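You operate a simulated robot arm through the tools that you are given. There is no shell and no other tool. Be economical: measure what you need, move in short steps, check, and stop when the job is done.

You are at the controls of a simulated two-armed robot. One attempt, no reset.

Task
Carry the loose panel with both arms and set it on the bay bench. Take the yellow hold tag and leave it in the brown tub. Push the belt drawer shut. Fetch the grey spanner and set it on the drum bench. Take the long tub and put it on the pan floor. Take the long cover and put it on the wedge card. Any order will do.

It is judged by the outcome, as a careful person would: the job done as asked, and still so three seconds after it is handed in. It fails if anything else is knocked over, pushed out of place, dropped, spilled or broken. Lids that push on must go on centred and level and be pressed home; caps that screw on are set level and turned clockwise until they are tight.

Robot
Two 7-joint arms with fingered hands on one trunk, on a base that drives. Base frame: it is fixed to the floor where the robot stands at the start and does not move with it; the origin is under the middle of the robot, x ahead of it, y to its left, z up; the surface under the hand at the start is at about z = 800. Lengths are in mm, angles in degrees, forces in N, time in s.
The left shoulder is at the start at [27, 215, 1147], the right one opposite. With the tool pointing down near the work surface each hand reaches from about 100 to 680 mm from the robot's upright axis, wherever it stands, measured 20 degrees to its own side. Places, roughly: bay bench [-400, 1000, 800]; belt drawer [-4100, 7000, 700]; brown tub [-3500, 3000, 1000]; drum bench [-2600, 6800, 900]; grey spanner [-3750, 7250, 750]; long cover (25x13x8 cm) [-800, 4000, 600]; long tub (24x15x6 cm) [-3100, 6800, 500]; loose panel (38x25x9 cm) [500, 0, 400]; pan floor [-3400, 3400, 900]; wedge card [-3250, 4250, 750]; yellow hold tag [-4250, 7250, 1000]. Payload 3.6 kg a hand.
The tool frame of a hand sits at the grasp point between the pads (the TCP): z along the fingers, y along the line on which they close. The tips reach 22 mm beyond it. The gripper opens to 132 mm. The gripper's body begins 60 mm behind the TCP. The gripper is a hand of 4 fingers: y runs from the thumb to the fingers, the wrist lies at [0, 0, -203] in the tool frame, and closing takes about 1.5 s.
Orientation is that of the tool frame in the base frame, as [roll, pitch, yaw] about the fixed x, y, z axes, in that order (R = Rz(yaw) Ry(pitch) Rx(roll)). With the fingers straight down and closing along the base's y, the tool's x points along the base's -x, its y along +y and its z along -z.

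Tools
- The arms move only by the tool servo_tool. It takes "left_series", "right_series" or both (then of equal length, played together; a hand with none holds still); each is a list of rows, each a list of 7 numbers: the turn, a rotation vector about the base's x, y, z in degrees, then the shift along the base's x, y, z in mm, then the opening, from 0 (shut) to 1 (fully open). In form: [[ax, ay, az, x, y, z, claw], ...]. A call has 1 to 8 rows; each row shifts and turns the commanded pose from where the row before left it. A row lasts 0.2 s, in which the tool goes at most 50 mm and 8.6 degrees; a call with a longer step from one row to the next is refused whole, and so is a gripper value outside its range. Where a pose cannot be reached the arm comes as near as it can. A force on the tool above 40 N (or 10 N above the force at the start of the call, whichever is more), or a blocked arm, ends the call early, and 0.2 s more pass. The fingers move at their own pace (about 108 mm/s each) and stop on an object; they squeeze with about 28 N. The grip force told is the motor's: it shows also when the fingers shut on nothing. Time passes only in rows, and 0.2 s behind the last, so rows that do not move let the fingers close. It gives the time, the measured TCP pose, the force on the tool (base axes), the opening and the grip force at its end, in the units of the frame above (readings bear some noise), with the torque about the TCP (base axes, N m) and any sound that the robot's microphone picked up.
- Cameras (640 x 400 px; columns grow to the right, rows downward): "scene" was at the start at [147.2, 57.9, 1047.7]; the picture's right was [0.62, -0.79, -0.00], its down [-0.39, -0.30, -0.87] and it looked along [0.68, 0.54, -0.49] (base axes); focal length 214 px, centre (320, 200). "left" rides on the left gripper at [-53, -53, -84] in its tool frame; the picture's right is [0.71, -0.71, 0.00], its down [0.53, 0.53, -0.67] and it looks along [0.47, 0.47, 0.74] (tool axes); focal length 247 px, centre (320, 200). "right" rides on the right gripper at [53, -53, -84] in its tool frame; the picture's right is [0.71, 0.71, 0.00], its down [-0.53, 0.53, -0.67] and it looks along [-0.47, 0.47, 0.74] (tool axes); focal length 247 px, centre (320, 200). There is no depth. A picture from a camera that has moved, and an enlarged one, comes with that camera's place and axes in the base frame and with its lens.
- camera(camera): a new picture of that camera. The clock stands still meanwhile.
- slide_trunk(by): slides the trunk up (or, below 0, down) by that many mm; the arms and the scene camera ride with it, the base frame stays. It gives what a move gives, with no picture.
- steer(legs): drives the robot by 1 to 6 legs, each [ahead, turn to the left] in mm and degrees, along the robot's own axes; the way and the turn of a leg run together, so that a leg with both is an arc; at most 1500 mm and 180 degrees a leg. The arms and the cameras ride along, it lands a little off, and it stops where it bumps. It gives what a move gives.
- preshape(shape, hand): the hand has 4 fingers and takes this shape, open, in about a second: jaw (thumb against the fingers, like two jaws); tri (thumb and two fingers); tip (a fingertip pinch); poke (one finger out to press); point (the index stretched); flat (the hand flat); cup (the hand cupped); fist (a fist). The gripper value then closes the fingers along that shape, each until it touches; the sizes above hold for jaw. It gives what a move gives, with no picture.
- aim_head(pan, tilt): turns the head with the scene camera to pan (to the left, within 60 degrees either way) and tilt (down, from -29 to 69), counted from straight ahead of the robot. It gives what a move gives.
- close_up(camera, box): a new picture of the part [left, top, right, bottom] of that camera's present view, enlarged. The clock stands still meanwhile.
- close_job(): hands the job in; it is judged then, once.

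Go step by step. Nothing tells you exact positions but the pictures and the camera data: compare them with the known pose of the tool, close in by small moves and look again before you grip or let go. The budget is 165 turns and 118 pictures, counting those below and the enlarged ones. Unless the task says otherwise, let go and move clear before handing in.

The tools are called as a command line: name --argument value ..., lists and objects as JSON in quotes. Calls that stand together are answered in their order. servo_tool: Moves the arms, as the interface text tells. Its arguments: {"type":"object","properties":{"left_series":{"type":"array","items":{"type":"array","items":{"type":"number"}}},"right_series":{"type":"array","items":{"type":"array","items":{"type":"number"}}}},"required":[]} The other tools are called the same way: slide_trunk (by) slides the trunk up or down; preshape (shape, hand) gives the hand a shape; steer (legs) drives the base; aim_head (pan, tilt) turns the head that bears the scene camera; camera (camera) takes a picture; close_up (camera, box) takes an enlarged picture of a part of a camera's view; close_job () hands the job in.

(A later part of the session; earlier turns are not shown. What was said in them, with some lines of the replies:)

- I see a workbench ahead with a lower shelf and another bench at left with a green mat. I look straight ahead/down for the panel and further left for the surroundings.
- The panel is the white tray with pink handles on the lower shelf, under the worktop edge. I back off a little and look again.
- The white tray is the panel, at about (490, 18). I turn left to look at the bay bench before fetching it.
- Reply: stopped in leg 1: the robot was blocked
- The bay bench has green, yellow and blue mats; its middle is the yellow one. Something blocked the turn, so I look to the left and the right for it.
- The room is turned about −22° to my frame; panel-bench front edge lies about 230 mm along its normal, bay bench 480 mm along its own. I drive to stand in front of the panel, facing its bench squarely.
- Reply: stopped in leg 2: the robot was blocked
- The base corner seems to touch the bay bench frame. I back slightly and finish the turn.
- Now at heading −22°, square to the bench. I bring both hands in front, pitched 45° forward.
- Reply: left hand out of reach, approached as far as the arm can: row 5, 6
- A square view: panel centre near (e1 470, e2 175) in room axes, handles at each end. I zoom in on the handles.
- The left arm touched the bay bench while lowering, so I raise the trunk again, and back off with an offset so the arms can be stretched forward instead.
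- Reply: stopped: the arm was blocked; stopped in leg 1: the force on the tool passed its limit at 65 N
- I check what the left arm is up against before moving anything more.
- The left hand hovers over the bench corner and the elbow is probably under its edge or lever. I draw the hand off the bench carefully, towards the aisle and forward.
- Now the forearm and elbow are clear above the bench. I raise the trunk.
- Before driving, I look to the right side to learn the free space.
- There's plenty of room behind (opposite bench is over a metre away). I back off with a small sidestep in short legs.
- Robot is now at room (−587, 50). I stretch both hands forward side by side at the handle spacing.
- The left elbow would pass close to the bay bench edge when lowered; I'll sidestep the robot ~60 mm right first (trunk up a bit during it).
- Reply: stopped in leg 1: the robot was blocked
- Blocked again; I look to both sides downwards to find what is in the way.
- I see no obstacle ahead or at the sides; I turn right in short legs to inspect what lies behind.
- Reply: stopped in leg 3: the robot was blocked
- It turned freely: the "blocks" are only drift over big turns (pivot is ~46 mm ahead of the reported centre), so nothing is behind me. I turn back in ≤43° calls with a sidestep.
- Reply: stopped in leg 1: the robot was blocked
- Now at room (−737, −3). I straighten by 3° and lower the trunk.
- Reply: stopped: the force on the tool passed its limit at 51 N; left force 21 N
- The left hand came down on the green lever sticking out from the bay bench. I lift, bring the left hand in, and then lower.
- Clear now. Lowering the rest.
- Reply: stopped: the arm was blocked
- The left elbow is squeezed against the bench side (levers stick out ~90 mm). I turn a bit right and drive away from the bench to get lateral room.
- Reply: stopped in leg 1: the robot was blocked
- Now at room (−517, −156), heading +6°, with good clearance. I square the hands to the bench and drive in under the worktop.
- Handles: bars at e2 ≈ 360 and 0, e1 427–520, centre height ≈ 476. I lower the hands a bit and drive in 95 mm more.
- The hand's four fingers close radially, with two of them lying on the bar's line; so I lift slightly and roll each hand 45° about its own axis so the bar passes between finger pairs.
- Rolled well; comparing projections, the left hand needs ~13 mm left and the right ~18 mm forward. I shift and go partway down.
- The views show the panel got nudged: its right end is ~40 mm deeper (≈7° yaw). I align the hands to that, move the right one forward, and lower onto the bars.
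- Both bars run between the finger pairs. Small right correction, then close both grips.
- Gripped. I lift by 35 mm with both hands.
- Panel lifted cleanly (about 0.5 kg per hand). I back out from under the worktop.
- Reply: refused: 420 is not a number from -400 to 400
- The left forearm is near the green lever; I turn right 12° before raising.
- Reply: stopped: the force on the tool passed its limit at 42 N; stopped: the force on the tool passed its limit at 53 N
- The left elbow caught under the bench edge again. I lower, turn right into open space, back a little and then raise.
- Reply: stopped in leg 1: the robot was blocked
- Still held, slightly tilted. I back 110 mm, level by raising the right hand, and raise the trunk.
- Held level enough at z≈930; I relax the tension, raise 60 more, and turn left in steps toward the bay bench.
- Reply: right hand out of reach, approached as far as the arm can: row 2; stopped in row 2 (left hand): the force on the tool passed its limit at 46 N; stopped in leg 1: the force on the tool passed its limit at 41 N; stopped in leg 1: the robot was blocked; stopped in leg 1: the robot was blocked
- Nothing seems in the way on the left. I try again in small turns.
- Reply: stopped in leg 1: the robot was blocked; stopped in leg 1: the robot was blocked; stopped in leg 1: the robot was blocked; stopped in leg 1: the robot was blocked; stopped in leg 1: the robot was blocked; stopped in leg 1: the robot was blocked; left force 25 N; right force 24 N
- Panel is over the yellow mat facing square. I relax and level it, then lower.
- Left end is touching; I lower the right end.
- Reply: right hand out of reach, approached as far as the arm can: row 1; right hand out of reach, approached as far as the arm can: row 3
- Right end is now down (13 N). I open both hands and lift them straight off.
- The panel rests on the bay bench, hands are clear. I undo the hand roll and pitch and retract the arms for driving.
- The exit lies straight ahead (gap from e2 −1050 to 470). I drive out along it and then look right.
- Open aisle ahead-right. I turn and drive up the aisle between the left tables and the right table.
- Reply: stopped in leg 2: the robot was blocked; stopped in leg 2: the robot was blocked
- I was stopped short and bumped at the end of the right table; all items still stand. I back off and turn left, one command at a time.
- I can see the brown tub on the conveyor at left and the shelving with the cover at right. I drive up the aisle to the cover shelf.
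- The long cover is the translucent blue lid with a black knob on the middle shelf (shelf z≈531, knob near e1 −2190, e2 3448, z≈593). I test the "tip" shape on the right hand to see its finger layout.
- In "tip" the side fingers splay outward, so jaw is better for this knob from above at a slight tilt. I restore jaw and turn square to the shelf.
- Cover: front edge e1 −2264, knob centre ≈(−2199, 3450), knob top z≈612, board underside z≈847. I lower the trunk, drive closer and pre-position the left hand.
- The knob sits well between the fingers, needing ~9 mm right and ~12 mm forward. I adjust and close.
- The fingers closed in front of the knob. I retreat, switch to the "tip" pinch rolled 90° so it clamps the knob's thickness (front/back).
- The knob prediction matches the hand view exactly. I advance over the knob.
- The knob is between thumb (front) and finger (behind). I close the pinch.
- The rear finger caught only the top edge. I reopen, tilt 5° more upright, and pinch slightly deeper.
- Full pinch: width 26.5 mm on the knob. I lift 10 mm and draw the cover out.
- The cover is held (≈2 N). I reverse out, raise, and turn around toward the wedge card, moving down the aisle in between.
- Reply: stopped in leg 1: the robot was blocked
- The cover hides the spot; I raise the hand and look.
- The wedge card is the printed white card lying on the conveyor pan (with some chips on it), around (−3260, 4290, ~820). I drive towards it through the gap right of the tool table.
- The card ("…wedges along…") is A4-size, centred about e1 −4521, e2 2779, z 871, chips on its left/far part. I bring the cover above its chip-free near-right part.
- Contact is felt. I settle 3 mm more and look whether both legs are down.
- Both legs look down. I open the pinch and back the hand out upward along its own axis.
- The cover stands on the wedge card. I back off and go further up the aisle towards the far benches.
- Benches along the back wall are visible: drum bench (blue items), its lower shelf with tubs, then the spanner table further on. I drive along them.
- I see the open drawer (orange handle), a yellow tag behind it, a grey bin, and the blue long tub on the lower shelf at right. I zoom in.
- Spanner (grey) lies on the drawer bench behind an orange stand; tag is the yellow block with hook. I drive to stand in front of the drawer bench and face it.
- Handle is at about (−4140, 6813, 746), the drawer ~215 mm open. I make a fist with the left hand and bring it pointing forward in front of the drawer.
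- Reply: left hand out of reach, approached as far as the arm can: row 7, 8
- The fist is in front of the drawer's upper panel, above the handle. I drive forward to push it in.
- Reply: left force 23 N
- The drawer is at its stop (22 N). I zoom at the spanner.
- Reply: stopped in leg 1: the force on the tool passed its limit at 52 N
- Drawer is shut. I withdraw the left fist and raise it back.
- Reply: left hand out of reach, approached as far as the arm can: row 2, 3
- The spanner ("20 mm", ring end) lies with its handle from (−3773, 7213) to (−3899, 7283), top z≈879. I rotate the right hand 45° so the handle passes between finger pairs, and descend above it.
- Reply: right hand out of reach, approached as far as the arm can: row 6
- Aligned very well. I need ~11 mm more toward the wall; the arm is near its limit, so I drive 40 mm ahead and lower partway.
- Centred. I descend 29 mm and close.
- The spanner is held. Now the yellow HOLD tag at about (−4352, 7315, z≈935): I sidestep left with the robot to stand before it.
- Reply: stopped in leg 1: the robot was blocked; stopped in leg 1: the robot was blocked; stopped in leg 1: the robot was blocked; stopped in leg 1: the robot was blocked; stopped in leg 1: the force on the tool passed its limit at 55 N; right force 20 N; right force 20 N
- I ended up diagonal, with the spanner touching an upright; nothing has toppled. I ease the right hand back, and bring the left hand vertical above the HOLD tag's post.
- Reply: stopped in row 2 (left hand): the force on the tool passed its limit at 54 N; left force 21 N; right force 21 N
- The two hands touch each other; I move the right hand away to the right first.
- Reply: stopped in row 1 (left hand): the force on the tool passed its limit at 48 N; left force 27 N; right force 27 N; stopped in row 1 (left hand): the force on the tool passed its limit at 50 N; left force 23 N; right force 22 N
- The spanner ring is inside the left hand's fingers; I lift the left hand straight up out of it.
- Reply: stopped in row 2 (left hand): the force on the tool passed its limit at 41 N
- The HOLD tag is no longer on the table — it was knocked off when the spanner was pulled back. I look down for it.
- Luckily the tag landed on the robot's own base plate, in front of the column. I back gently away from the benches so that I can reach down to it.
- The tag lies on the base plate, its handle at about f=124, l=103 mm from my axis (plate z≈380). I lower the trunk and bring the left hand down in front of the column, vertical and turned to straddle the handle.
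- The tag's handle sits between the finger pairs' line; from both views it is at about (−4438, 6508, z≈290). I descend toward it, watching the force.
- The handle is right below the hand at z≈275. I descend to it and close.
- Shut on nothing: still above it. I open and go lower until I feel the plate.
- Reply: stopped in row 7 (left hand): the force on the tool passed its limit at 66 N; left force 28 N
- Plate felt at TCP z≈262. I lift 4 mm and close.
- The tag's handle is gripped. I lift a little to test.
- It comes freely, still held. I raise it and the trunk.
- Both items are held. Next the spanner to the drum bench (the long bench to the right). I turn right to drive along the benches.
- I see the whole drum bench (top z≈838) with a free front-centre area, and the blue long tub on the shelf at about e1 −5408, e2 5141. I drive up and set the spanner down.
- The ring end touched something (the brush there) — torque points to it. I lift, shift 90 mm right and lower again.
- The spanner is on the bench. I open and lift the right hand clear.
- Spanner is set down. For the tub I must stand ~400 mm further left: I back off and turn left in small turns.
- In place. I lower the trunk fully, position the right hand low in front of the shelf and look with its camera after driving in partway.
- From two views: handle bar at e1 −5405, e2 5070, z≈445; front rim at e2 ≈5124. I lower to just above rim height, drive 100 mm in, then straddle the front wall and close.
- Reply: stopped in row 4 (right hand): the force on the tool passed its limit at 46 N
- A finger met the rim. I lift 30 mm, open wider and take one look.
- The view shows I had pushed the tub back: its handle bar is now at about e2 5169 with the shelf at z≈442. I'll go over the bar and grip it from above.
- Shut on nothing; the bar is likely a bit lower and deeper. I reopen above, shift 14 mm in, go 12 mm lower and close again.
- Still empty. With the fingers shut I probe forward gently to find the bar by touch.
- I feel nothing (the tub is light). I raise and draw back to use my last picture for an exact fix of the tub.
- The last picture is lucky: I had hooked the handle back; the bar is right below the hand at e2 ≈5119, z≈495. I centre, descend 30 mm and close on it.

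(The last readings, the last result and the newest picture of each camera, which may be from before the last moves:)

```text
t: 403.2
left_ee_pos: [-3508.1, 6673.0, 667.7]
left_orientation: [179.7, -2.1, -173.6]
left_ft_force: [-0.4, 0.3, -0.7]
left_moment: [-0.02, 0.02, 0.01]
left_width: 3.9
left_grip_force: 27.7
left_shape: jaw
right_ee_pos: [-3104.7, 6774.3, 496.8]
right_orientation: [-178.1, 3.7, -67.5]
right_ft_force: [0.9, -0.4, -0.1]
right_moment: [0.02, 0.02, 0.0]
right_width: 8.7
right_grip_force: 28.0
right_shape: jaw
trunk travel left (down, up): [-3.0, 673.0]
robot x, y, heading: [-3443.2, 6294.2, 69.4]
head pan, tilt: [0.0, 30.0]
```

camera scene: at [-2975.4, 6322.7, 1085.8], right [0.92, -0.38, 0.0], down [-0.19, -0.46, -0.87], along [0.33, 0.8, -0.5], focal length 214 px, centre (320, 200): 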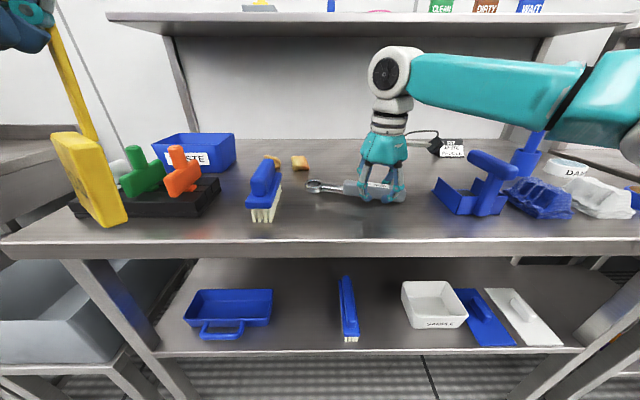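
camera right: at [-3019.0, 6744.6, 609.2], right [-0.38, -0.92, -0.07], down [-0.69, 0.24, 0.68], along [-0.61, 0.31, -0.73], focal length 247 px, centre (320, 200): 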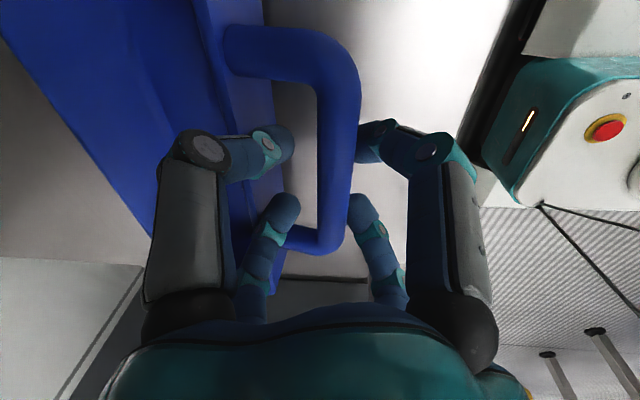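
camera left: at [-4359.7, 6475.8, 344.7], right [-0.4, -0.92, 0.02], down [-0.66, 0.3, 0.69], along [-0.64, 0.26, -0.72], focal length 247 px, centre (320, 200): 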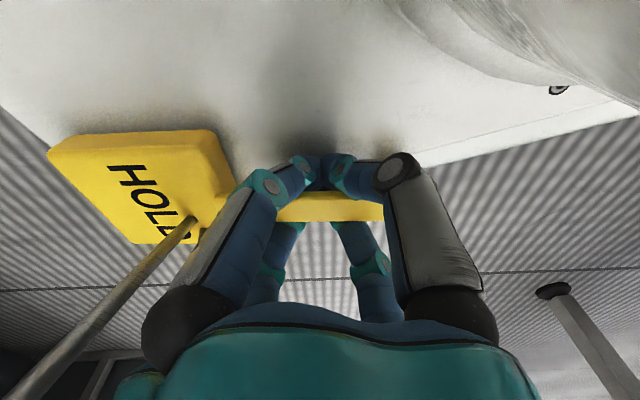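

Gripped (8.7 mm). I lift slightly and read weight and torque.

servo_tool --right_series '[[0, 0, 0, 0, 0, 8, 0], [0, 0, 0, 0, 0, 10, 0], [0, 0, 0, 0, 0, 10, 0], [0, 0, 0, 0, 0, 0, 0]]'

```text
t: 404.2
left_ee_pos: [-3508.0, 6673.5, 666.8]
left_orientation: [179.7, -2.1, -173.5]
left_ft_force: [0.3, -0.3, -0.9]
left_moment: [-0.05, -0.01, 0.02]
left_width: 3.9
left_grip_force: 28.7
left_shape: jaw
right_ee_pos: [-3105.0, 6774.1, 523.9]
right_orientation: [-178.1, 3.7, -67.4]
right_ft_force: [-0.3, 0.8, -0.4]
right_moment: [-0.02, 0.02, 0.02]
right_width: 8.7
right_grip_force: 28.1
right_shape: jaw
trunk travel left (down, up): [-3.0, 673.0]
robot x, y, heading: [-3443.1, 6298.0, 69.5]
head pan, tilt: [0.0, 30.0]
```

servo_tool --right_series '[[0, 0, 0, 0, 0, 15, 0], [0, 0, 0, 0, 0, 15, 0], [0, 0, 0, 0, 0, 0, 0], [0, 0, 0, 0, 0, 0, 0]]'

```text
t: 405.2
left_ee_pos: [-3509.0, 6674.1, 666.9]
left_orientation: [179.7, -2.2, -173.5]
left_ft_force: [-0.2, -0.1, -1.2]
left_moment: [-0.02, 0.01, 0.02]
left_width: 4.1
left_grip_force: 28.0
left_shape: jaw
right_ee_pos: [-3106.0, 6774.1, 552.7]
right_orientation: [-178.0, 3.7, -67.4]
right_ft_force: [-0.7, 0.1, -0.8]
right_moment: [-0.01, 0.0, 0.02]
right_width: 8.7
right_grip_force: 27.8
right_shape: jaw
trunk travel left (down, up): [-3.0, 673.0]
robot x, y, heading: [-3441.2, 6294.7, 69.5]
head pan, tilt: [0.0, 30.0]
```

I back out slowly with the tub and the tag.

steer --legs '[[-150, 0], [-250, 0]]'

servo_tool --right_series '[[0, 0, 0, 0, 0, 0, 0], [0, 0, 0, 0, 0, 0, 0], [0, 0, 0, 0, 0, 0, 0]]'

slide_trunk --by 400

```text
t: 408.0
left_ee_pos: [-3648.8, 6303.2, 667.3]
left_orientation: [179.7, -2.1, -173.1]
left_ft_force: [-0.3, -0.1, -0.7]
left_moment: [-0.04, 0.01, -0.04]
left_width: 4.4
left_grip_force: 28.6
left_shape: jaw
right_ee_pos: [-3246.6, 6405.2, 552.7]
right_orientation: [-177.9, 3.7, -66.9]
right_ft_force: [0.0, 0.5, -0.9]
right_moment: [0.02, -0.03, 0.0]
right_width: 8.7
right_grip_force: 28.2
right_shape: jaw
trunk travel left (down, up): [-3.0, 673.0]
robot x, y, heading: [-3583.9, 5928.3, 69.9]
head pan, tilt: [0.0, 30.0]
```

```text
t: 408.8
left_ee_pos: [-3650.3, 6302.0, 669.7]
left_orientation: [179.5, -2.1, -173.1]
left_ft_force: [-0.7, 0.0, -0.7]
left_moment: [0.0, -0.02, 0.02]
left_width: 4.0
left_grip_force: 28.2
left_shape: jaw
right_ee_pos: [-3247.6, 6405.1, 553.6]
right_orientation: [-178.0, 3.7, -66.9]
right_ft_force: [-0.4, -1.0, -2.6]
right_moment: [0.0, 0.04, 0.01]
right_width: 9.0
right_grip_force: 27.9
right_shape: jaw
trunk travel left (down, up): [-3.0, 673.0]
robot x, y, heading: [-3579.6, 5925.2, 70.0]
head pan, tilt: [0.0, 30.0]
```

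```text
t: 412.6
left_ee_pos: [-3649.4, 6303.0, 1067.2]
left_orientation: [179.7, -2.1, -173.1]
left_ft_force: [-1.7, 0.0, -0.7]
left_moment: [0.0, 0.0, 0.02]
left_width: 4.0
left_grip_force: 27.6
left_shape: jaw
right_ee_pos: [-3247.4, 6406.2, 953.1]
right_orientation: [-178.0, 3.7, -66.9]
right_ft_force: [-0.1, -0.5, -2.1]
right_moment: [0.0, -0.01, 0.02]
right_width: 8.9
right_grip_force: 27.8
right_shape: jaw
trunk travel left (down, up): [-403.0, 273.0]
robot x, y, heading: [-3581.0, 5926.3, 69.9]
head pan, tilt: [0.0, 30.0]
```

Weights show the tub hangs from its handle (2 N) and the tag is held. I drive back along the benches toward the aisle (small turns, wide corridor).

steer --legs '[[0, -34]]'

steer --legs '[[0, -34]]'

steer --legs '[[0, -24]]'

steer --legs '[[1400, 0]]'

steer --legs '[[750, 0]]'

steer --legs '[[0, -34]]'

steer --legs '[[0, -34]]'

steer --legs '[[0, -22]]'

```text
t: 414.7
left_ee_pos: [-3427.8, 6274.5, 1068.5]
left_orientation: [179.6, -2.1, 152.7]
left_ft_force: [0.4, 0.0, -1.0]
left_moment: [0.0, 0.01, 0.02]
left_width: 4.5
left_grip_force: 27.9
left_shape: jaw
right_ee_pos: [-3036.1, 6135.1, 953.4]
right_orientation: [-178.0, 3.7, -101.1]
right_ft_force: [0.9, 0.2, -1.7]
right_moment: [0.02, -0.02, -0.01]
right_width: 8.5
right_grip_force: 28.4
right_shape: jaw
trunk travel left (down, up): [-403.0, 273.0]
robot x, y, heading: [-3603.4, 5948.7, 35.8]
head pan, tilt: [0.0, 30.0]
```

```text
t: 416.7
left_ee_pos: [-3272.9, 6125.6, 1068.2]
left_orientation: [179.7, -2.2, 119.2]
left_ft_force: [-0.2, -0.1, -1.4]
left_moment: [-0.01, 0.02, -0.01]
left_width: 4.1
left_grip_force: 28.2
left_shape: jaw
right_ee_pos: [-3026.2, 5792.6, 954.1]
right_orientation: [-178.0, 3.6, -134.7]
right_ft_force: [0.4, 0.3, -1.4]
right_moment: [0.01, 0.04, 0.0]
right_width: 8.5
right_grip_force: 28.3
right_shape: jaw
trunk travel left (down, up): [-403.0, 273.0]
robot x, y, heading: [-3596.7, 5979.6, 2.4]
head pan, tilt: [0.0, 30.0]
```

```text
t: 418.4
left_ee_pos: [-3241.6, 5977.5, 1069.6]
left_orientation: [179.6, -2.0, 94.4]
left_ft_force: [0.8, 0.0, -0.4]
left_moment: [0.0, 0.0, -0.03]
left_width: 4.0
left_grip_force: 28.7
left_shape: jaw
right_ee_pos: [-3155.8, 5571.1, 953.5]
right_orientation: [-178.0, 3.7, -159.3]
right_ft_force: [0.4, 0.1, -2.4]
right_moment: [0.0, 0.01, -0.01]
right_width: 8.8
right_grip_force: 27.8
right_shape: jaw
trunk travel left (down, up): [-403.0, 273.0]
robot x, y, heading: [-3591.6, 5999.3, -21.8]
head pan, tilt: [0.0, 30.0]
```

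```text
t: 425.4
left_ee_pos: [-1956.8, 5459.2, 1070.1]
left_orientation: [179.6, -2.1, 94.8]
left_ft_force: [0.8, 0.2, 0.0]
left_moment: [-0.01, -0.03, -0.06]
left_width: 4.0
left_grip_force: 27.7
left_shape: jaw
right_ee_pos: [-1870.2, 5052.6, 955.7]
right_orientation: [-178.0, 3.7, -159.1]
right_ft_force: [-0.5, -0.2, -1.9]
right_moment: [0.04, -0.02, 0.0]
right_width: 8.5
right_grip_force: 28.5
right_shape: jaw
trunk travel left (down, up): [-403.0, 273.0]
robot x, y, heading: [-2302.6, 5483.1, -21.9]
head pan, tilt: [0.0, 30.0]
```

```text
t: 429.4
left_ee_pos: [-1257.4, 5162.6, 1071.5]
left_orientation: [179.6, -2.1, 93.5]
left_ft_force: [-0.2, 1.7, -0.5]
left_moment: [0.01, 0.03, 0.0]
left_width: 4.0
left_grip_force: 28.2
left_shape: jaw
right_ee_pos: [-1178.1, 4755.7, 955.3]
right_orientation: [-178.0, 3.7, -160.3]
right_ft_force: [0.2, 0.4, -1.6]
right_moment: [0.04, -0.02, -0.01]
right_width: 8.6
right_grip_force: 28.2
right_shape: jaw
trunk travel left (down, up): [-403.0, 273.0]
robot x, y, heading: [-1604.8, 5186.8, -22.8]
head pan, tilt: [0.0, 30.0]
```

```text
t: 431.5
left_ee_pos: [-1336.1, 4974.8, 1070.3]
left_orientation: [179.6, -2.1, 59.3]
left_ft_force: [-0.4, 0.0, -1.5]
left_moment: [0.02, 0.03, -0.03]
left_width: 4.0
left_grip_force: 28.0
left_shape: jaw
right_ee_pos: [-1499.1, 4592.8, 956.1]
right_orientation: [-178.0, 3.7, 165.5]
right_ft_force: [0.9, 0.4, -0.6]
right_moment: [0.0, -0.02, 0.0]
right_width: 8.4
right_grip_force: 27.7
right_shape: jaw
trunk travel left (down, up): [-403.0, 273.0]
robot x, y, heading: [-1581.7, 5212.0, -56.8]
head pan, tilt: [0.0, 30.0]
```

```text
t: 433.6
left_ee_pos: [-1502.7, 4875.6, 1070.6]
left_orientation: [179.6, -2.1, 26.3]
left_ft_force: [-0.2, 0.1, -0.9]
left_moment: [0.02, -0.02, -0.01]
left_width: 4.0
left_grip_force: 28.0
left_shape: jaw
right_ee_pos: [-1848.2, 4644.7, 957.1]
right_orientation: [-178.0, 3.6, 132.4]
right_ft_force: [1.0, 0.1, -1.1]
right_moment: [0.03, -0.03, -0.02]
right_width: 8.7
right_grip_force: 28.0
right_shape: jaw
trunk travel left (down, up): [-403.0, 273.0]
robot x, y, heading: [-1551.6, 5205.7, -89.9]
head pan, tilt: [0.0, 30.0]
```

```text
t: 435.1
left_ee_pos: [-1632.6, 4881.8, 1071.9]
left_orientation: [179.6, -2.1, 4.0]
left_ft_force: [-0.8, -0.5, -0.3]
left_moment: [0.05, -0.01, -0.01]
left_width: 3.8
left_grip_force: 28.4
left_shape: jaw
right_ee_pos: [-2038.4, 4798.3, 957.0]
right_orientation: [-178.0, 3.7, 110.3]
right_ft_force: [0.5, -0.2, -1.8]
right_moment: [-0.04, -0.03, 0.0]
right_width: 8.5
right_grip_force: 28.2
right_shape: jaw
trunk travel left (down, up): [-403.0, 273.0]
robot x, y, heading: [-1532.9, 5200.1, -112.1]
head pan, tilt: [0.0, 30.0]
```

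On lane. I drive down the aisle to in front of the brown tub and turn to face the conveyor.

steer --legs '[[1400, 0]]'

steer --legs '[[1100, 0]]'

steer --legs '[[0, -34]]'

steer --legs '[[0, -34]]'

steer --legs '[[0, -22]]'

```text
t: 442.2
left_ee_pos: [-2143.5, 3564.2, 1072.0]
left_orientation: [179.6, -2.2, 5.2]
left_ft_force: [0.0, -0.3, -0.8]
left_moment: [0.05, -0.01, 0.03]
left_width: 4.1
left_grip_force: 28.1
left_shape: jaw
right_ee_pos: [-2549.4, 3474.4, 957.1]
right_orientation: [-178.0, 3.7, 111.2]
right_ft_force: [0.1, 0.7, -1.9]
right_moment: [-0.01, -0.02, 0.03]
right_width: 8.8
right_grip_force: 28.5
right_shape: jaw
trunk travel left (down, up): [-403.0, 273.0]
robot x, y, heading: [-2053.4, 3882.2, -111.1]
head pan, tilt: [0.0, 30.0]
```

```text
t: 447.8
left_ee_pos: [-2516.3, 2526.1, 1072.2]
left_orientation: [179.5, -2.1, 6.5]
left_ft_force: [0.5, 0.7, -1.3]
left_moment: [0.01, -0.03, -0.02]
left_width: 3.6
left_grip_force: 28.0
left_shape: jaw
right_ee_pos: [-2919.7, 2426.0, 958.0]
right_orientation: [-178.0, 3.7, 112.6]
right_ft_force: [-0.5, -0.7, -1.5]
right_moment: [0.0, 0.05, 0.05]
right_width: 8.5
right_grip_force: 27.7
right_shape: jaw
trunk travel left (down, up): [-403.0, 273.0]
robot x, y, heading: [-2434.8, 2847.4, -109.7]
head pan, tilt: [0.0, 30.0]
```

```text
t: 449.9
left_ee_pos: [-2675.5, 2625.7, 1071.7]
left_orientation: [179.5, -2.2, -26.4]
left_ft_force: [-0.4, 0.4, -1.0]
left_moment: [0.04, -0.02, 0.0]
left_width: 4.0
left_grip_force: 27.9
left_shape: jaw
right_ee_pos: [-3067.1, 2759.9, 957.3]
right_orientation: [-178.0, 3.7, 79.8]
right_ft_force: [0.5, -0.1, -2.2]
right_moment: [0.0, 0.01, -0.02]
right_width: 8.5
right_grip_force: 28.1
right_shape: jaw
trunk travel left (down, up): [-403.0, 273.0]
robot x, y, heading: [-2414.9, 2825.3, -142.5]
head pan, tilt: [0.0, 30.0]
```

```text
t: 451.9
left_ee_pos: [-2745.6, 2809.4, 1073.8]
left_orientation: [179.5, -2.1, -60.5]
left_ft_force: [0.0, 0.4, -0.7]
left_moment: [0.03, 0.04, 0.03]
left_width: 3.8
left_grip_force: 28.0
left_shape: jaw
right_ee_pos: [-2994.0, 3141.5, 957.8]
right_orientation: [-178.0, 3.6, 45.5]
right_ft_force: [-0.5, -0.1, -1.4]
right_moment: [-0.03, 0.03, 0.0]
right_width: 8.6
right_grip_force: 28.0
right_shape: jaw
trunk travel left (down, up): [-403.0, 273.0]
robot x, y, heading: [-2415.2, 2794.8, -176.5]
head pan, tilt: [0.0, 30.0]
```

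```text
t: 453.5
left_ee_pos: [-2715.8, 2936.1, 1074.4]
left_orientation: [179.6, -2.0, -83.0]
left_ft_force: [0.2, 0.9, -1.5]
left_moment: [-0.02, 0.0, 0.02]
left_width: 3.8
left_grip_force: 28.0
left_shape: jaw
right_ee_pos: [-2819.4, 3337.7, 959.6]
right_orientation: [-178.1, 3.6, 23.0]
right_ft_force: [-0.1, 0.0, -2.6]
right_moment: [0.01, 0.04, 0.03]
right_width: 8.7
right_grip_force: 28.0
right_shape: jaw
trunk travel left (down, up): [-403.0, 273.0]
robot x, y, heading: [-2421.5, 2781.6, 161.2]
head pan, tilt: [0.0, 30.0]
```

I straighten, raise the trunk by 200 mm, and drive up to the conveyor.

slide_trunk --by 200

steer --legs '[[0, -3.2], [560, 0]]'

```text
t: 455.7
left_ee_pos: [-2716.9, 2936.6, 1273.5]
left_orientation: [179.4, -2.1, -83.0]
left_ft_force: [0.2, -0.4, -0.2]
left_moment: [-0.01, -0.01, -0.01]
left_width: 3.8
left_grip_force: 27.6
left_shape: jaw
right_ee_pos: [-2819.5, 3336.8, 1159.4]
right_orientation: [-177.9, 3.6, 23.2]
right_ft_force: [-0.3, -0.4, -1.1]
right_moment: [0.01, -0.01, -0.02]
right_width: 8.3
right_grip_force: 28.6
right_shape: jaw
trunk travel left (down, up): [-603.0, 73.0]
robot x, y, heading: [-2421.0, 2781.7, 161.0]
head pan, tilt: [0.0, 30.0]
```

```text
t: 459.3
left_ee_pos: [-3208.7, 3155.6, 1273.7]
left_orientation: [179.6, -2.1, -86.3]
left_ft_force: [0.2, -0.2, -1.5]
left_moment: [0.03, 0.0, -0.02]
left_width: 3.9
left_grip_force: 27.8
left_shape: jaw
right_ee_pos: [-3289.0, 3563.3, 1160.1]
right_orientation: [-178.0, 3.7, 19.8]
right_ft_force: [-0.5, -0.9, -1.1]
right_moment: [0.01, 0.0, 0.05]
right_width: 8.6
right_grip_force: 27.5
right_shape: jaw
trunk travel left (down, up): [-603.0, 73.0]
robot x, y, heading: [-2923.6, 2983.2, 157.6]
head pan, tilt: [0.0, 30.0]
```

In front of the conveyor. I move the tag over the brown tub (≈e1 −4415, e2 1425) and lower it into it.

servo_tool --left_series '[[0, 0, 0, -43.4, -22.4, 0, 0], [0, 0, 0, -43.4, -22.4, 0, 0], [0, 0, 0, -43.4, -22.4, 0, 0], [0, 0, 0, -43.4, -22.4, 0, 0], [0, 0, 0, -43.4, -22.4, 0, 0], [0, 0, 0, -43.4, -22.4, 0, 0], [0, 0, 0, -43.4, -22.4, 0, 0], [0, 0, 0, -43.4, -22.4, 0, 0]]'

servo_tool --left_series '[[0, 0, 0, 0, 0, -44, 0], [0, 0, 0, 0, 0, -44, 0], [0, 0, 0, 0, 0, -40, 0], [0, 0, 0, 0, 0, -30, 0], [0, 0, 0, 0, 0, -25, 0], [0, 0, 0, 0, 0, -20, 0], [0, 0, 0, 0, 0, -15, 0]]'

```text
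t: 461.1
left_ee_pos: [-3555.5, 2974.3, 1274.0]
left_orientation: [179.5, -2.1, -86.3]
left_ft_force: [0.3, -0.3, -0.8]
left_moment: [-0.01, 0.0, 0.0]
left_width: 3.8
left_grip_force: 27.6
left_shape: jaw
right_ee_pos: [-3289.5, 3563.6, 1160.3]
right_orientation: [-178.0, 3.6, 19.8]
right_ft_force: [0.8, 0.3, -2.2]
right_moment: [0.04, -0.01, 0.01]
right_width: 8.7
right_grip_force: 28.0
right_shape: jaw
trunk travel left (down, up): [-603.0, 73.0]
robot x, y, heading: [-2921.0, 2984.0, 157.9]
head pan, tilt: [0.0, 30.0]
```

```text
t: 462.7
left_ee_pos: [-3557.2, 2977.6, 1057.0]
left_orientation: [179.5, -2.1, -86.2]
left_ft_force: [-0.3, 0.8, -1.4]
left_moment: [0.05, -0.01, 0.01]
left_width: 4.2
left_grip_force: 28.2
left_shape: jaw
right_ee_pos: [-3288.7, 3564.4, 1159.5]
right_orientation: [-178.1, 3.8, 19.7]
right_ft_force: [-0.4, 0.5, -2.2]
right_moment: [0.03, 0.01, -0.01]
right_width: 8.8
right_grip_force: 28.2
right_shape: jaw
trunk travel left (down, up): [-603.0, 73.0]
robot x, y, heading: [-2923.4, 2986.1, 157.5]
head pan, tilt: [0.0, 30.0]
```

No contact yet; I lower a little further, then release and lift.

servo_tool --left_series '[[0, 0, 0, 0, 0, -12, 0], [0, 0, 0, 0, 0, -10, 0], [0, 0, 0, 0, 0, 0, 0]]'

servo_tool --left_series '[[0, 0, 0, 0, 0, 0, 0.25], [0, 0, 0, 0, 0, 0, 0.4], [0, 0, 0, 0, 0, 0, 0.4], [0, 0, 0, 0, 0, 0, 0.4], [0, 0, 0, 0, 0, 40, 0.4], [0, 0, 0, 0, 0, 45, 0.4], [0, 0, 0, 0, 0, 45, 0.4], [0, 0, 0, 0, 0, 45, 0.4]]'

```text
t: 463.5
left_ee_pos: [-3556.3, 2977.9, 1034.2]
left_orientation: [179.5, -2.0, -86.3]
left_ft_force: [0.5, -0.6, -0.9]
left_moment: [0.0, -0.01, 0.02]
left_width: 4.0
left_grip_force: 27.6
left_shape: jaw
right_ee_pos: [-3287.9, 3564.0, 1161.1]
right_orientation: [-178.0, 3.8, 19.8]
right_ft_force: [-0.2, -0.4, -2.8]
right_moment: [0.05, -0.01, 0.0]
right_width: 8.4
right_grip_force: 28.2
right_shape: jaw
trunk travel left (down, up): [-603.0, 73.0]
robot x, y, heading: [-2922.2, 2985.4, 157.7]
head pan, tilt: [0.0, 30.0]
```

```text
t: 465.3
left_ee_pos: [-3553.7, 2977.2, 1209.7]
left_orientation: [179.5, -2.0, -86.3]
left_ft_force: [0.0, -0.5, -0.3]
left_moment: [0.01, 0.04, -0.01]
left_width: 52.5
left_grip_force: 0.0
left_shape: jaw
right_ee_pos: [-3288.3, 3563.7, 1160.8]
right_orientation: [-177.9, 3.8, 19.8]
right_ft_force: [0.5, 0.3, -0.9]
right_moment: [0.03, 0.03, 0.0]
right_width: 8.7
right_grip_force: 28.0
right_shape: jaw
trunk travel left (down, up): [-603.0, 73.0]
robot x, y, heading: [-2926.1, 2986.4, 157.6]
head pan, tilt: [0.0, 30.0]
```

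Tag released into the brown tub. Now I bring the hanging long tub over the free front strip of the pan and lower until its far edge touches.

servo_tool --right_series '[[0, 0, 0, -21.5, -29, 0, 0], [0, 0, 0, -21.5, -29, 0, 0], [0, 0, 0, -21.5, -29, 0, 0], [0, 0, 0, -21.5, -29, 0, 0], [0, 0, 0, 0, 0, -40, 0], [0, 0, 0, 0, 0, -40, 0], [0, 0, 0, 0, 0, -35, 0], [0, 0, 0, 0, 0, 0, 0]]'

servo_tool --right_series '[[0, 0, 0, 0, 0, -10, 0], [0, 0, 0, 0, 0, -10, 0], [0, 0, 0, 0, 0, -10, 0], [0, 0, 0, 0, 0, 0, 0]]'

```text
t: 467.1
left_ee_pos: [-3555.0, 2978.0, 1209.2]
left_orientation: [179.6, -2.0, -86.3]
left_ft_force: [0.2, 0.2, 0.5]
left_moment: [-0.02, -0.02, 0.01]
left_width: 52.4
left_grip_force: 0.0
left_shape: jaw
right_ee_pos: [-3375.0, 3445.0, 1046.6]
right_orientation: [-177.9, 3.8, 19.8]
right_ft_force: [0.2, -0.2, -1.6]
right_moment: [0.02, 0.0, 0.0]
right_width: 8.5
right_grip_force: 27.6
right_shape: jaw
trunk travel left (down, up): [-603.0, 73.0]
robot x, y, heading: [-2925.0, 2982.3, 157.8]
head pan, tilt: [0.0, 30.0]
```

```text
t: 468.1
left_ee_pos: [-3555.2, 2977.1, 1210.4]
left_orientation: [179.6, -2.1, -86.3]
left_ft_force: [0.9, -0.6, -0.1]
left_moment: [0.0, 0.03, 0.01]
left_width: 52.4
left_grip_force: 0.1
left_shape: jaw
right_ee_pos: [-3374.5, 3446.8, 1014.7]
right_orientation: [-178.0, 3.7, 19.7]
right_ft_force: [0.0, 0.3, -1.6]
right_moment: [-0.01, 0.02, 0.0]
right_width: 8.3
right_grip_force: 27.7
right_shape: jaw
trunk travel left (down, up): [-603.0, 73.0]
robot x, y, heading: [-2922.3, 2982.5, 157.6]
head pan, tilt: [0.0, 30.0]
```

I lay the tub down: moving back toward me while lowering along an arc, so its far edge stays on the floor.

servo_tool --right_series '[[0, 0, 0, 0, 0, -7, 0], [0, 0, 0, 34.8, -14, -5, 0], [0, 0, 0, 32.4, -13.1, -14, 0], [0, 0, 0, 27.8, -11.3, -23, 0], [0, 0, 0, 21.3, -8.6, -28, 0], [0, 0, 0, 10, -4, -17, 0], [0, 0, 0, 0, 0, 0, 0]]'

```text
t: 469.7
left_ee_pos: [-3555.6, 2977.6, 1210.7]
left_orientation: [179.4, -2.1, -86.3]
left_ft_force: [-0.2, 0.0, 0.8]
left_moment: [-0.03, 0.0, -0.04]
left_width: 52.5
left_grip_force: 0.0
left_shape: jaw
right_ee_pos: [-3248.7, 3396.5, 921.1]
right_orientation: [-178.0, 3.7, 19.7]
right_ft_force: [0.2, 0.0, -1.0]
right_moment: [0.0, 0.0, -0.03]
right_width: 8.4
right_grip_force: 28.0
right_shape: jaw
trunk travel left (down, up): [-603.0, 73.0]
robot x, y, heading: [-2924.0, 2985.6, 157.5]
head pan, tilt: [0.0, 30.0]
```

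servo_tool --right_series '[[0, 0, 0, 0, 0, -4, 0], [0, 0, 0, 0, 0, -4, 0], [0, 0, 0, 0, 0, 0, 0]]'

servo_tool --right_series '[[0, 0, 0, 0, 0, -4, 0], [0, 0, 0, 0, 0, -4, 0], [0, 0, 0, 0, 0, 0, 0]]'

```text
t: 470.5
left_ee_pos: [-3554.4, 2977.4, 1209.3]
left_orientation: [179.5, -2.0, -86.3]
left_ft_force: [-0.5, 0.3, -0.1]
left_moment: [0.03, -0.01, -0.01]
left_width: 52.5
left_grip_force: 0.0
left_shape: jaw
right_ee_pos: [-3248.7, 3396.4, 913.8]
right_orientation: [-178.0, 3.8, 19.8]
right_ft_force: [0.6, -0.4, -1.0]
right_moment: [0.05, 0.0, 0.0]
right_width: 8.7
right_grip_force: 27.8
right_shape: jaw
trunk travel left (down, up): [-603.0, 73.0]
robot x, y, heading: [-2923.1, 2980.3, 157.9]
head pan, tilt: [0.0, 30.0]
```

```text
t: 471.3
left_ee_pos: [-3554.8, 2977.6, 1209.5]
left_orientation: [179.6, -2.0, -86.3]
left_ft_force: [-0.3, -0.3, 0.0]
left_moment: [-0.01, -0.03, -0.01]
left_width: 52.8
left_grip_force: 0.1
left_shape: jaw
right_ee_pos: [-3248.2, 3396.6, 906.1]
right_orientation: [-178.0, 3.7, 19.7]
right_ft_force: [0.2, -0.1, 0.3]
right_moment: [0.06, 0.04, 0.04]
right_width: 8.6
right_grip_force: 28.0
right_shape: jaw
trunk travel left (down, up): [-603.0, 73.0]
robot x, y, heading: [-2924.2, 2983.9, 157.5]
head pan, tilt: [0.0, 30.0]
```

servo_tool --right_series '[[0, 0, 0, 0, 0, -4, 0], [0, 0, 0, 0, 0, -4, 0], [0, 0, 0, 0, 0, 0, 0]]'

servo_tool --right_series '[[0, 0, 0, 0, 0, -3, 0], [0, 0, 0, 0, 0, -3, 0], [0, 0, 0, 0, 0, 0, 0]]'

```text
t: 472.1
left_ee_pos: [-3554.0, 2977.8, 1209.2]
left_orientation: [179.6, -2.1, -86.3]
left_ft_force: [-1.4, 0.0, 1.3]
left_moment: [-0.03, -0.03, 0.0]
left_width: 52.5
left_grip_force: 0.1
left_shape: jaw
right_ee_pos: [-3248.7, 3395.4, 898.5]
right_orientation: [-177.9, 3.8, 19.7]
right_ft_force: [-0.2, -0.2, 1.4]
right_moment: [0.1, 0.02, 0.01]
right_width: 8.4
right_grip_force: 27.9
right_shape: jaw
trunk travel left (down, up): [-603.0, 73.0]
robot x, y, heading: [-2924.2, 2983.5, 157.8]
head pan, tilt: [0.0, 30.0]
```

```text
t: 472.9
left_ee_pos: [-3555.5, 2977.1, 1210.0]
left_orientation: [179.5, -2.1, -86.3]
left_ft_force: [0.2, 0.8, -0.2]
left_moment: [-0.03, 0.0, 0.02]
left_width: 52.5
left_grip_force: 0.2
left_shape: jaw
right_ee_pos: [-3248.6, 3395.8, 889.8]
right_orientation: [-178.0, 3.7, 19.8]
right_ft_force: [-1.0, 0.3, -0.1]
right_moment: [-0.02, 0.0, 0.02]
right_width: 8.7
right_grip_force: 27.9
right_shape: jaw
trunk travel left (down, up): [-603.0, 73.0]
robot x, y, heading: [-2923.6, 2981.3, 157.7]
head pan, tilt: [0.0, 30.0]
```

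servo_tool --right_series '[[0, 0, 0, 0, 0, -4, 0], [0, 0, 0, 0, 0, -4, 0], [0, 0, 0, 0, 0, -4, 0], [0, 0, 0, 0, 0, 0, 0]]'

```text
t: 473.6
left_ee_pos: [-3553.6, 2976.6, 1211.9]
left_orientation: [179.5, -2.0, -86.4]
left_ft_force: [-0.4, 0.7, -0.1]
left_moment: [-0.01, -0.04, -0.01]
left_width: 52.4
left_grip_force: 0.1
left_shape: jaw
right_ee_pos: [-3253.3, 3397.1, 889.7]
right_orientation: [-177.7, 4.3, 19.9]
right_ft_force: [7.7, -2.0, 21.4]
right_moment: [0.02, -0.14, -0.05]
right_width: 9.0
right_grip_force: 28.4
right_shape: jaw
trunk travel left (down, up): [-603.0, 73.0]
robot x, y, heading: [-2923.7, 2985.3, 157.4]
head pan, tilt: [0.0, 30.0]
stopped in row 3 (right hand): the force on the tool passed its limit at 45 N (the readings are from after the stop); the commanded pose is now the measured one
```

Firm contact now: fingertips/tub are on the pan floor. I ease up, open, and lift straight off.

servo_tool --right_series '[[0, 0, 0, 0, 0, 3, 0], [0, 0, 0, 0, 0, 0, 0.15], [0, 0, 0, 0, 0, 0, 0.34], [0, 0, 0, 0, 0, 0, 0.34], [0, 0, 0, 0, 0, 15, 0.34], [0, 0, 0, 0, 0, 25, 0.34], [0, 0, 0, 0, 0, 40, 0.34], [0, 0, 0, 0, 0, 45, 0.34]]'

servo_tool --right_series '[[0, 0, 0, 0, 0, 45, 0.34], [0, 0, 0, 0, 0, 45, 0.34], [0, 0, 0, 0, 0, 45, 0.34]]'

steer --legs '[[-400, 0]]'

```text
t: 475.4
left_ee_pos: [-3554.5, 2977.4, 1209.3]
left_orientation: [179.5, -2.0, -86.4]
left_ft_force: [-0.5, -0.1, -0.6]
left_moment: [0.01, 0.02, 0.02]
left_width: 52.5
left_grip_force: 0.1
left_shape: jaw
right_ee_pos: [-3252.1, 3399.5, 1014.9]
right_orientation: [-177.7, 4.2, 19.8]
right_ft_force: [0.2, 0.3, -0.8]
right_moment: [-0.01, -0.01, 0.03]
right_width: 44.5
right_grip_force: 0.1
right_shape: jaw
trunk travel left (down, up): [-603.0, 73.0]
robot x, y, heading: [-2923.5, 2988.5, 157.8]
head pan, tilt: [0.0, 30.0]
```

```text
t: 476.2
left_ee_pos: [-3555.2, 2977.6, 1210.6]
left_orientation: [179.5, -2.0, -86.3]
left_ft_force: [-0.1, -0.4, 0.1]
left_moment: [-0.01, 0.01, -0.01]
left_width: 52.8
left_grip_force: 0.0
left_shape: jaw
right_ee_pos: [-3253.6, 3398.0, 1147.7]
right_orientation: [-177.6, 4.1, 19.8]
right_ft_force: [-0.3, 0.1, 0.4]
right_moment: [0.0, 0.02, -0.02]
right_width: 44.5
right_grip_force: 0.1
right_shape: jaw
trunk travel left (down, up): [-603.0, 73.0]
robot x, y, heading: [-2924.5, 2981.9, 157.9]
head pan, tilt: [0.0, 30.0]
```

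```text
t: 478.6
left_ee_pos: [-3198.5, 2825.8, 1211.1]
left_orientation: [179.5, -2.1, -85.6]
left_ft_force: [0.2, -0.6, 0.6]
left_moment: [-0.02, 0.03, -0.02]
left_width: 52.4
left_grip_force: 0.0
left_shape: jaw
right_ee_pos: [-2902.6, 3250.5, 1147.1]
right_orientation: [-177.6, 4.2, 20.3]
right_ft_force: [-0.2, -0.1, -0.6]
right_moment: [0.0, 0.03, -0.02]
right_width: 44.8
right_grip_force: 0.1
right_shape: jaw
trunk travel left (down, up): [-603.0, 73.0]
robot x, y, heading: [-2562.7, 2841.2, 158.2]
head pan, tilt: [0.0, 30.0]
```

Both hands are empty and clear of everything, and the pictures are used up, so I hand the job in.

close_job

```text
The job is handed in.
```

I carried out all six steps and handed the job in. I did not see the tag or the long tub in their final places, because my pictures had run out by then.

- **Loose panel:** carried with both arms and set on the yellow mat of the bay bench. I saw it in place.
- **Long cover:** set on the wedge card, off centre. Its right leg stands about 4 cm off the card and its front edge about 2 cm, so that it clears the chips.
- **Belt drawer:** pushed shut against its stop.
- **Grey spanner:** on the front-middle of the drum bench. I saw it lying there before I let go.
- **Yellow hold tag:** knocked off its table by the spanner. It landed on my own base, and I picked it up from there. I released it over the brown tub without seeing it land.
- **Long tub:** it hung from its handle on the way, and I laid it on the pan floor by touch. I cannot say for certain that it is lying flat and upright.

I also bumped the bench frames and a green lever on the bay bench several times. In the pictures I had afterwards nothing else looked knocked over or moved.
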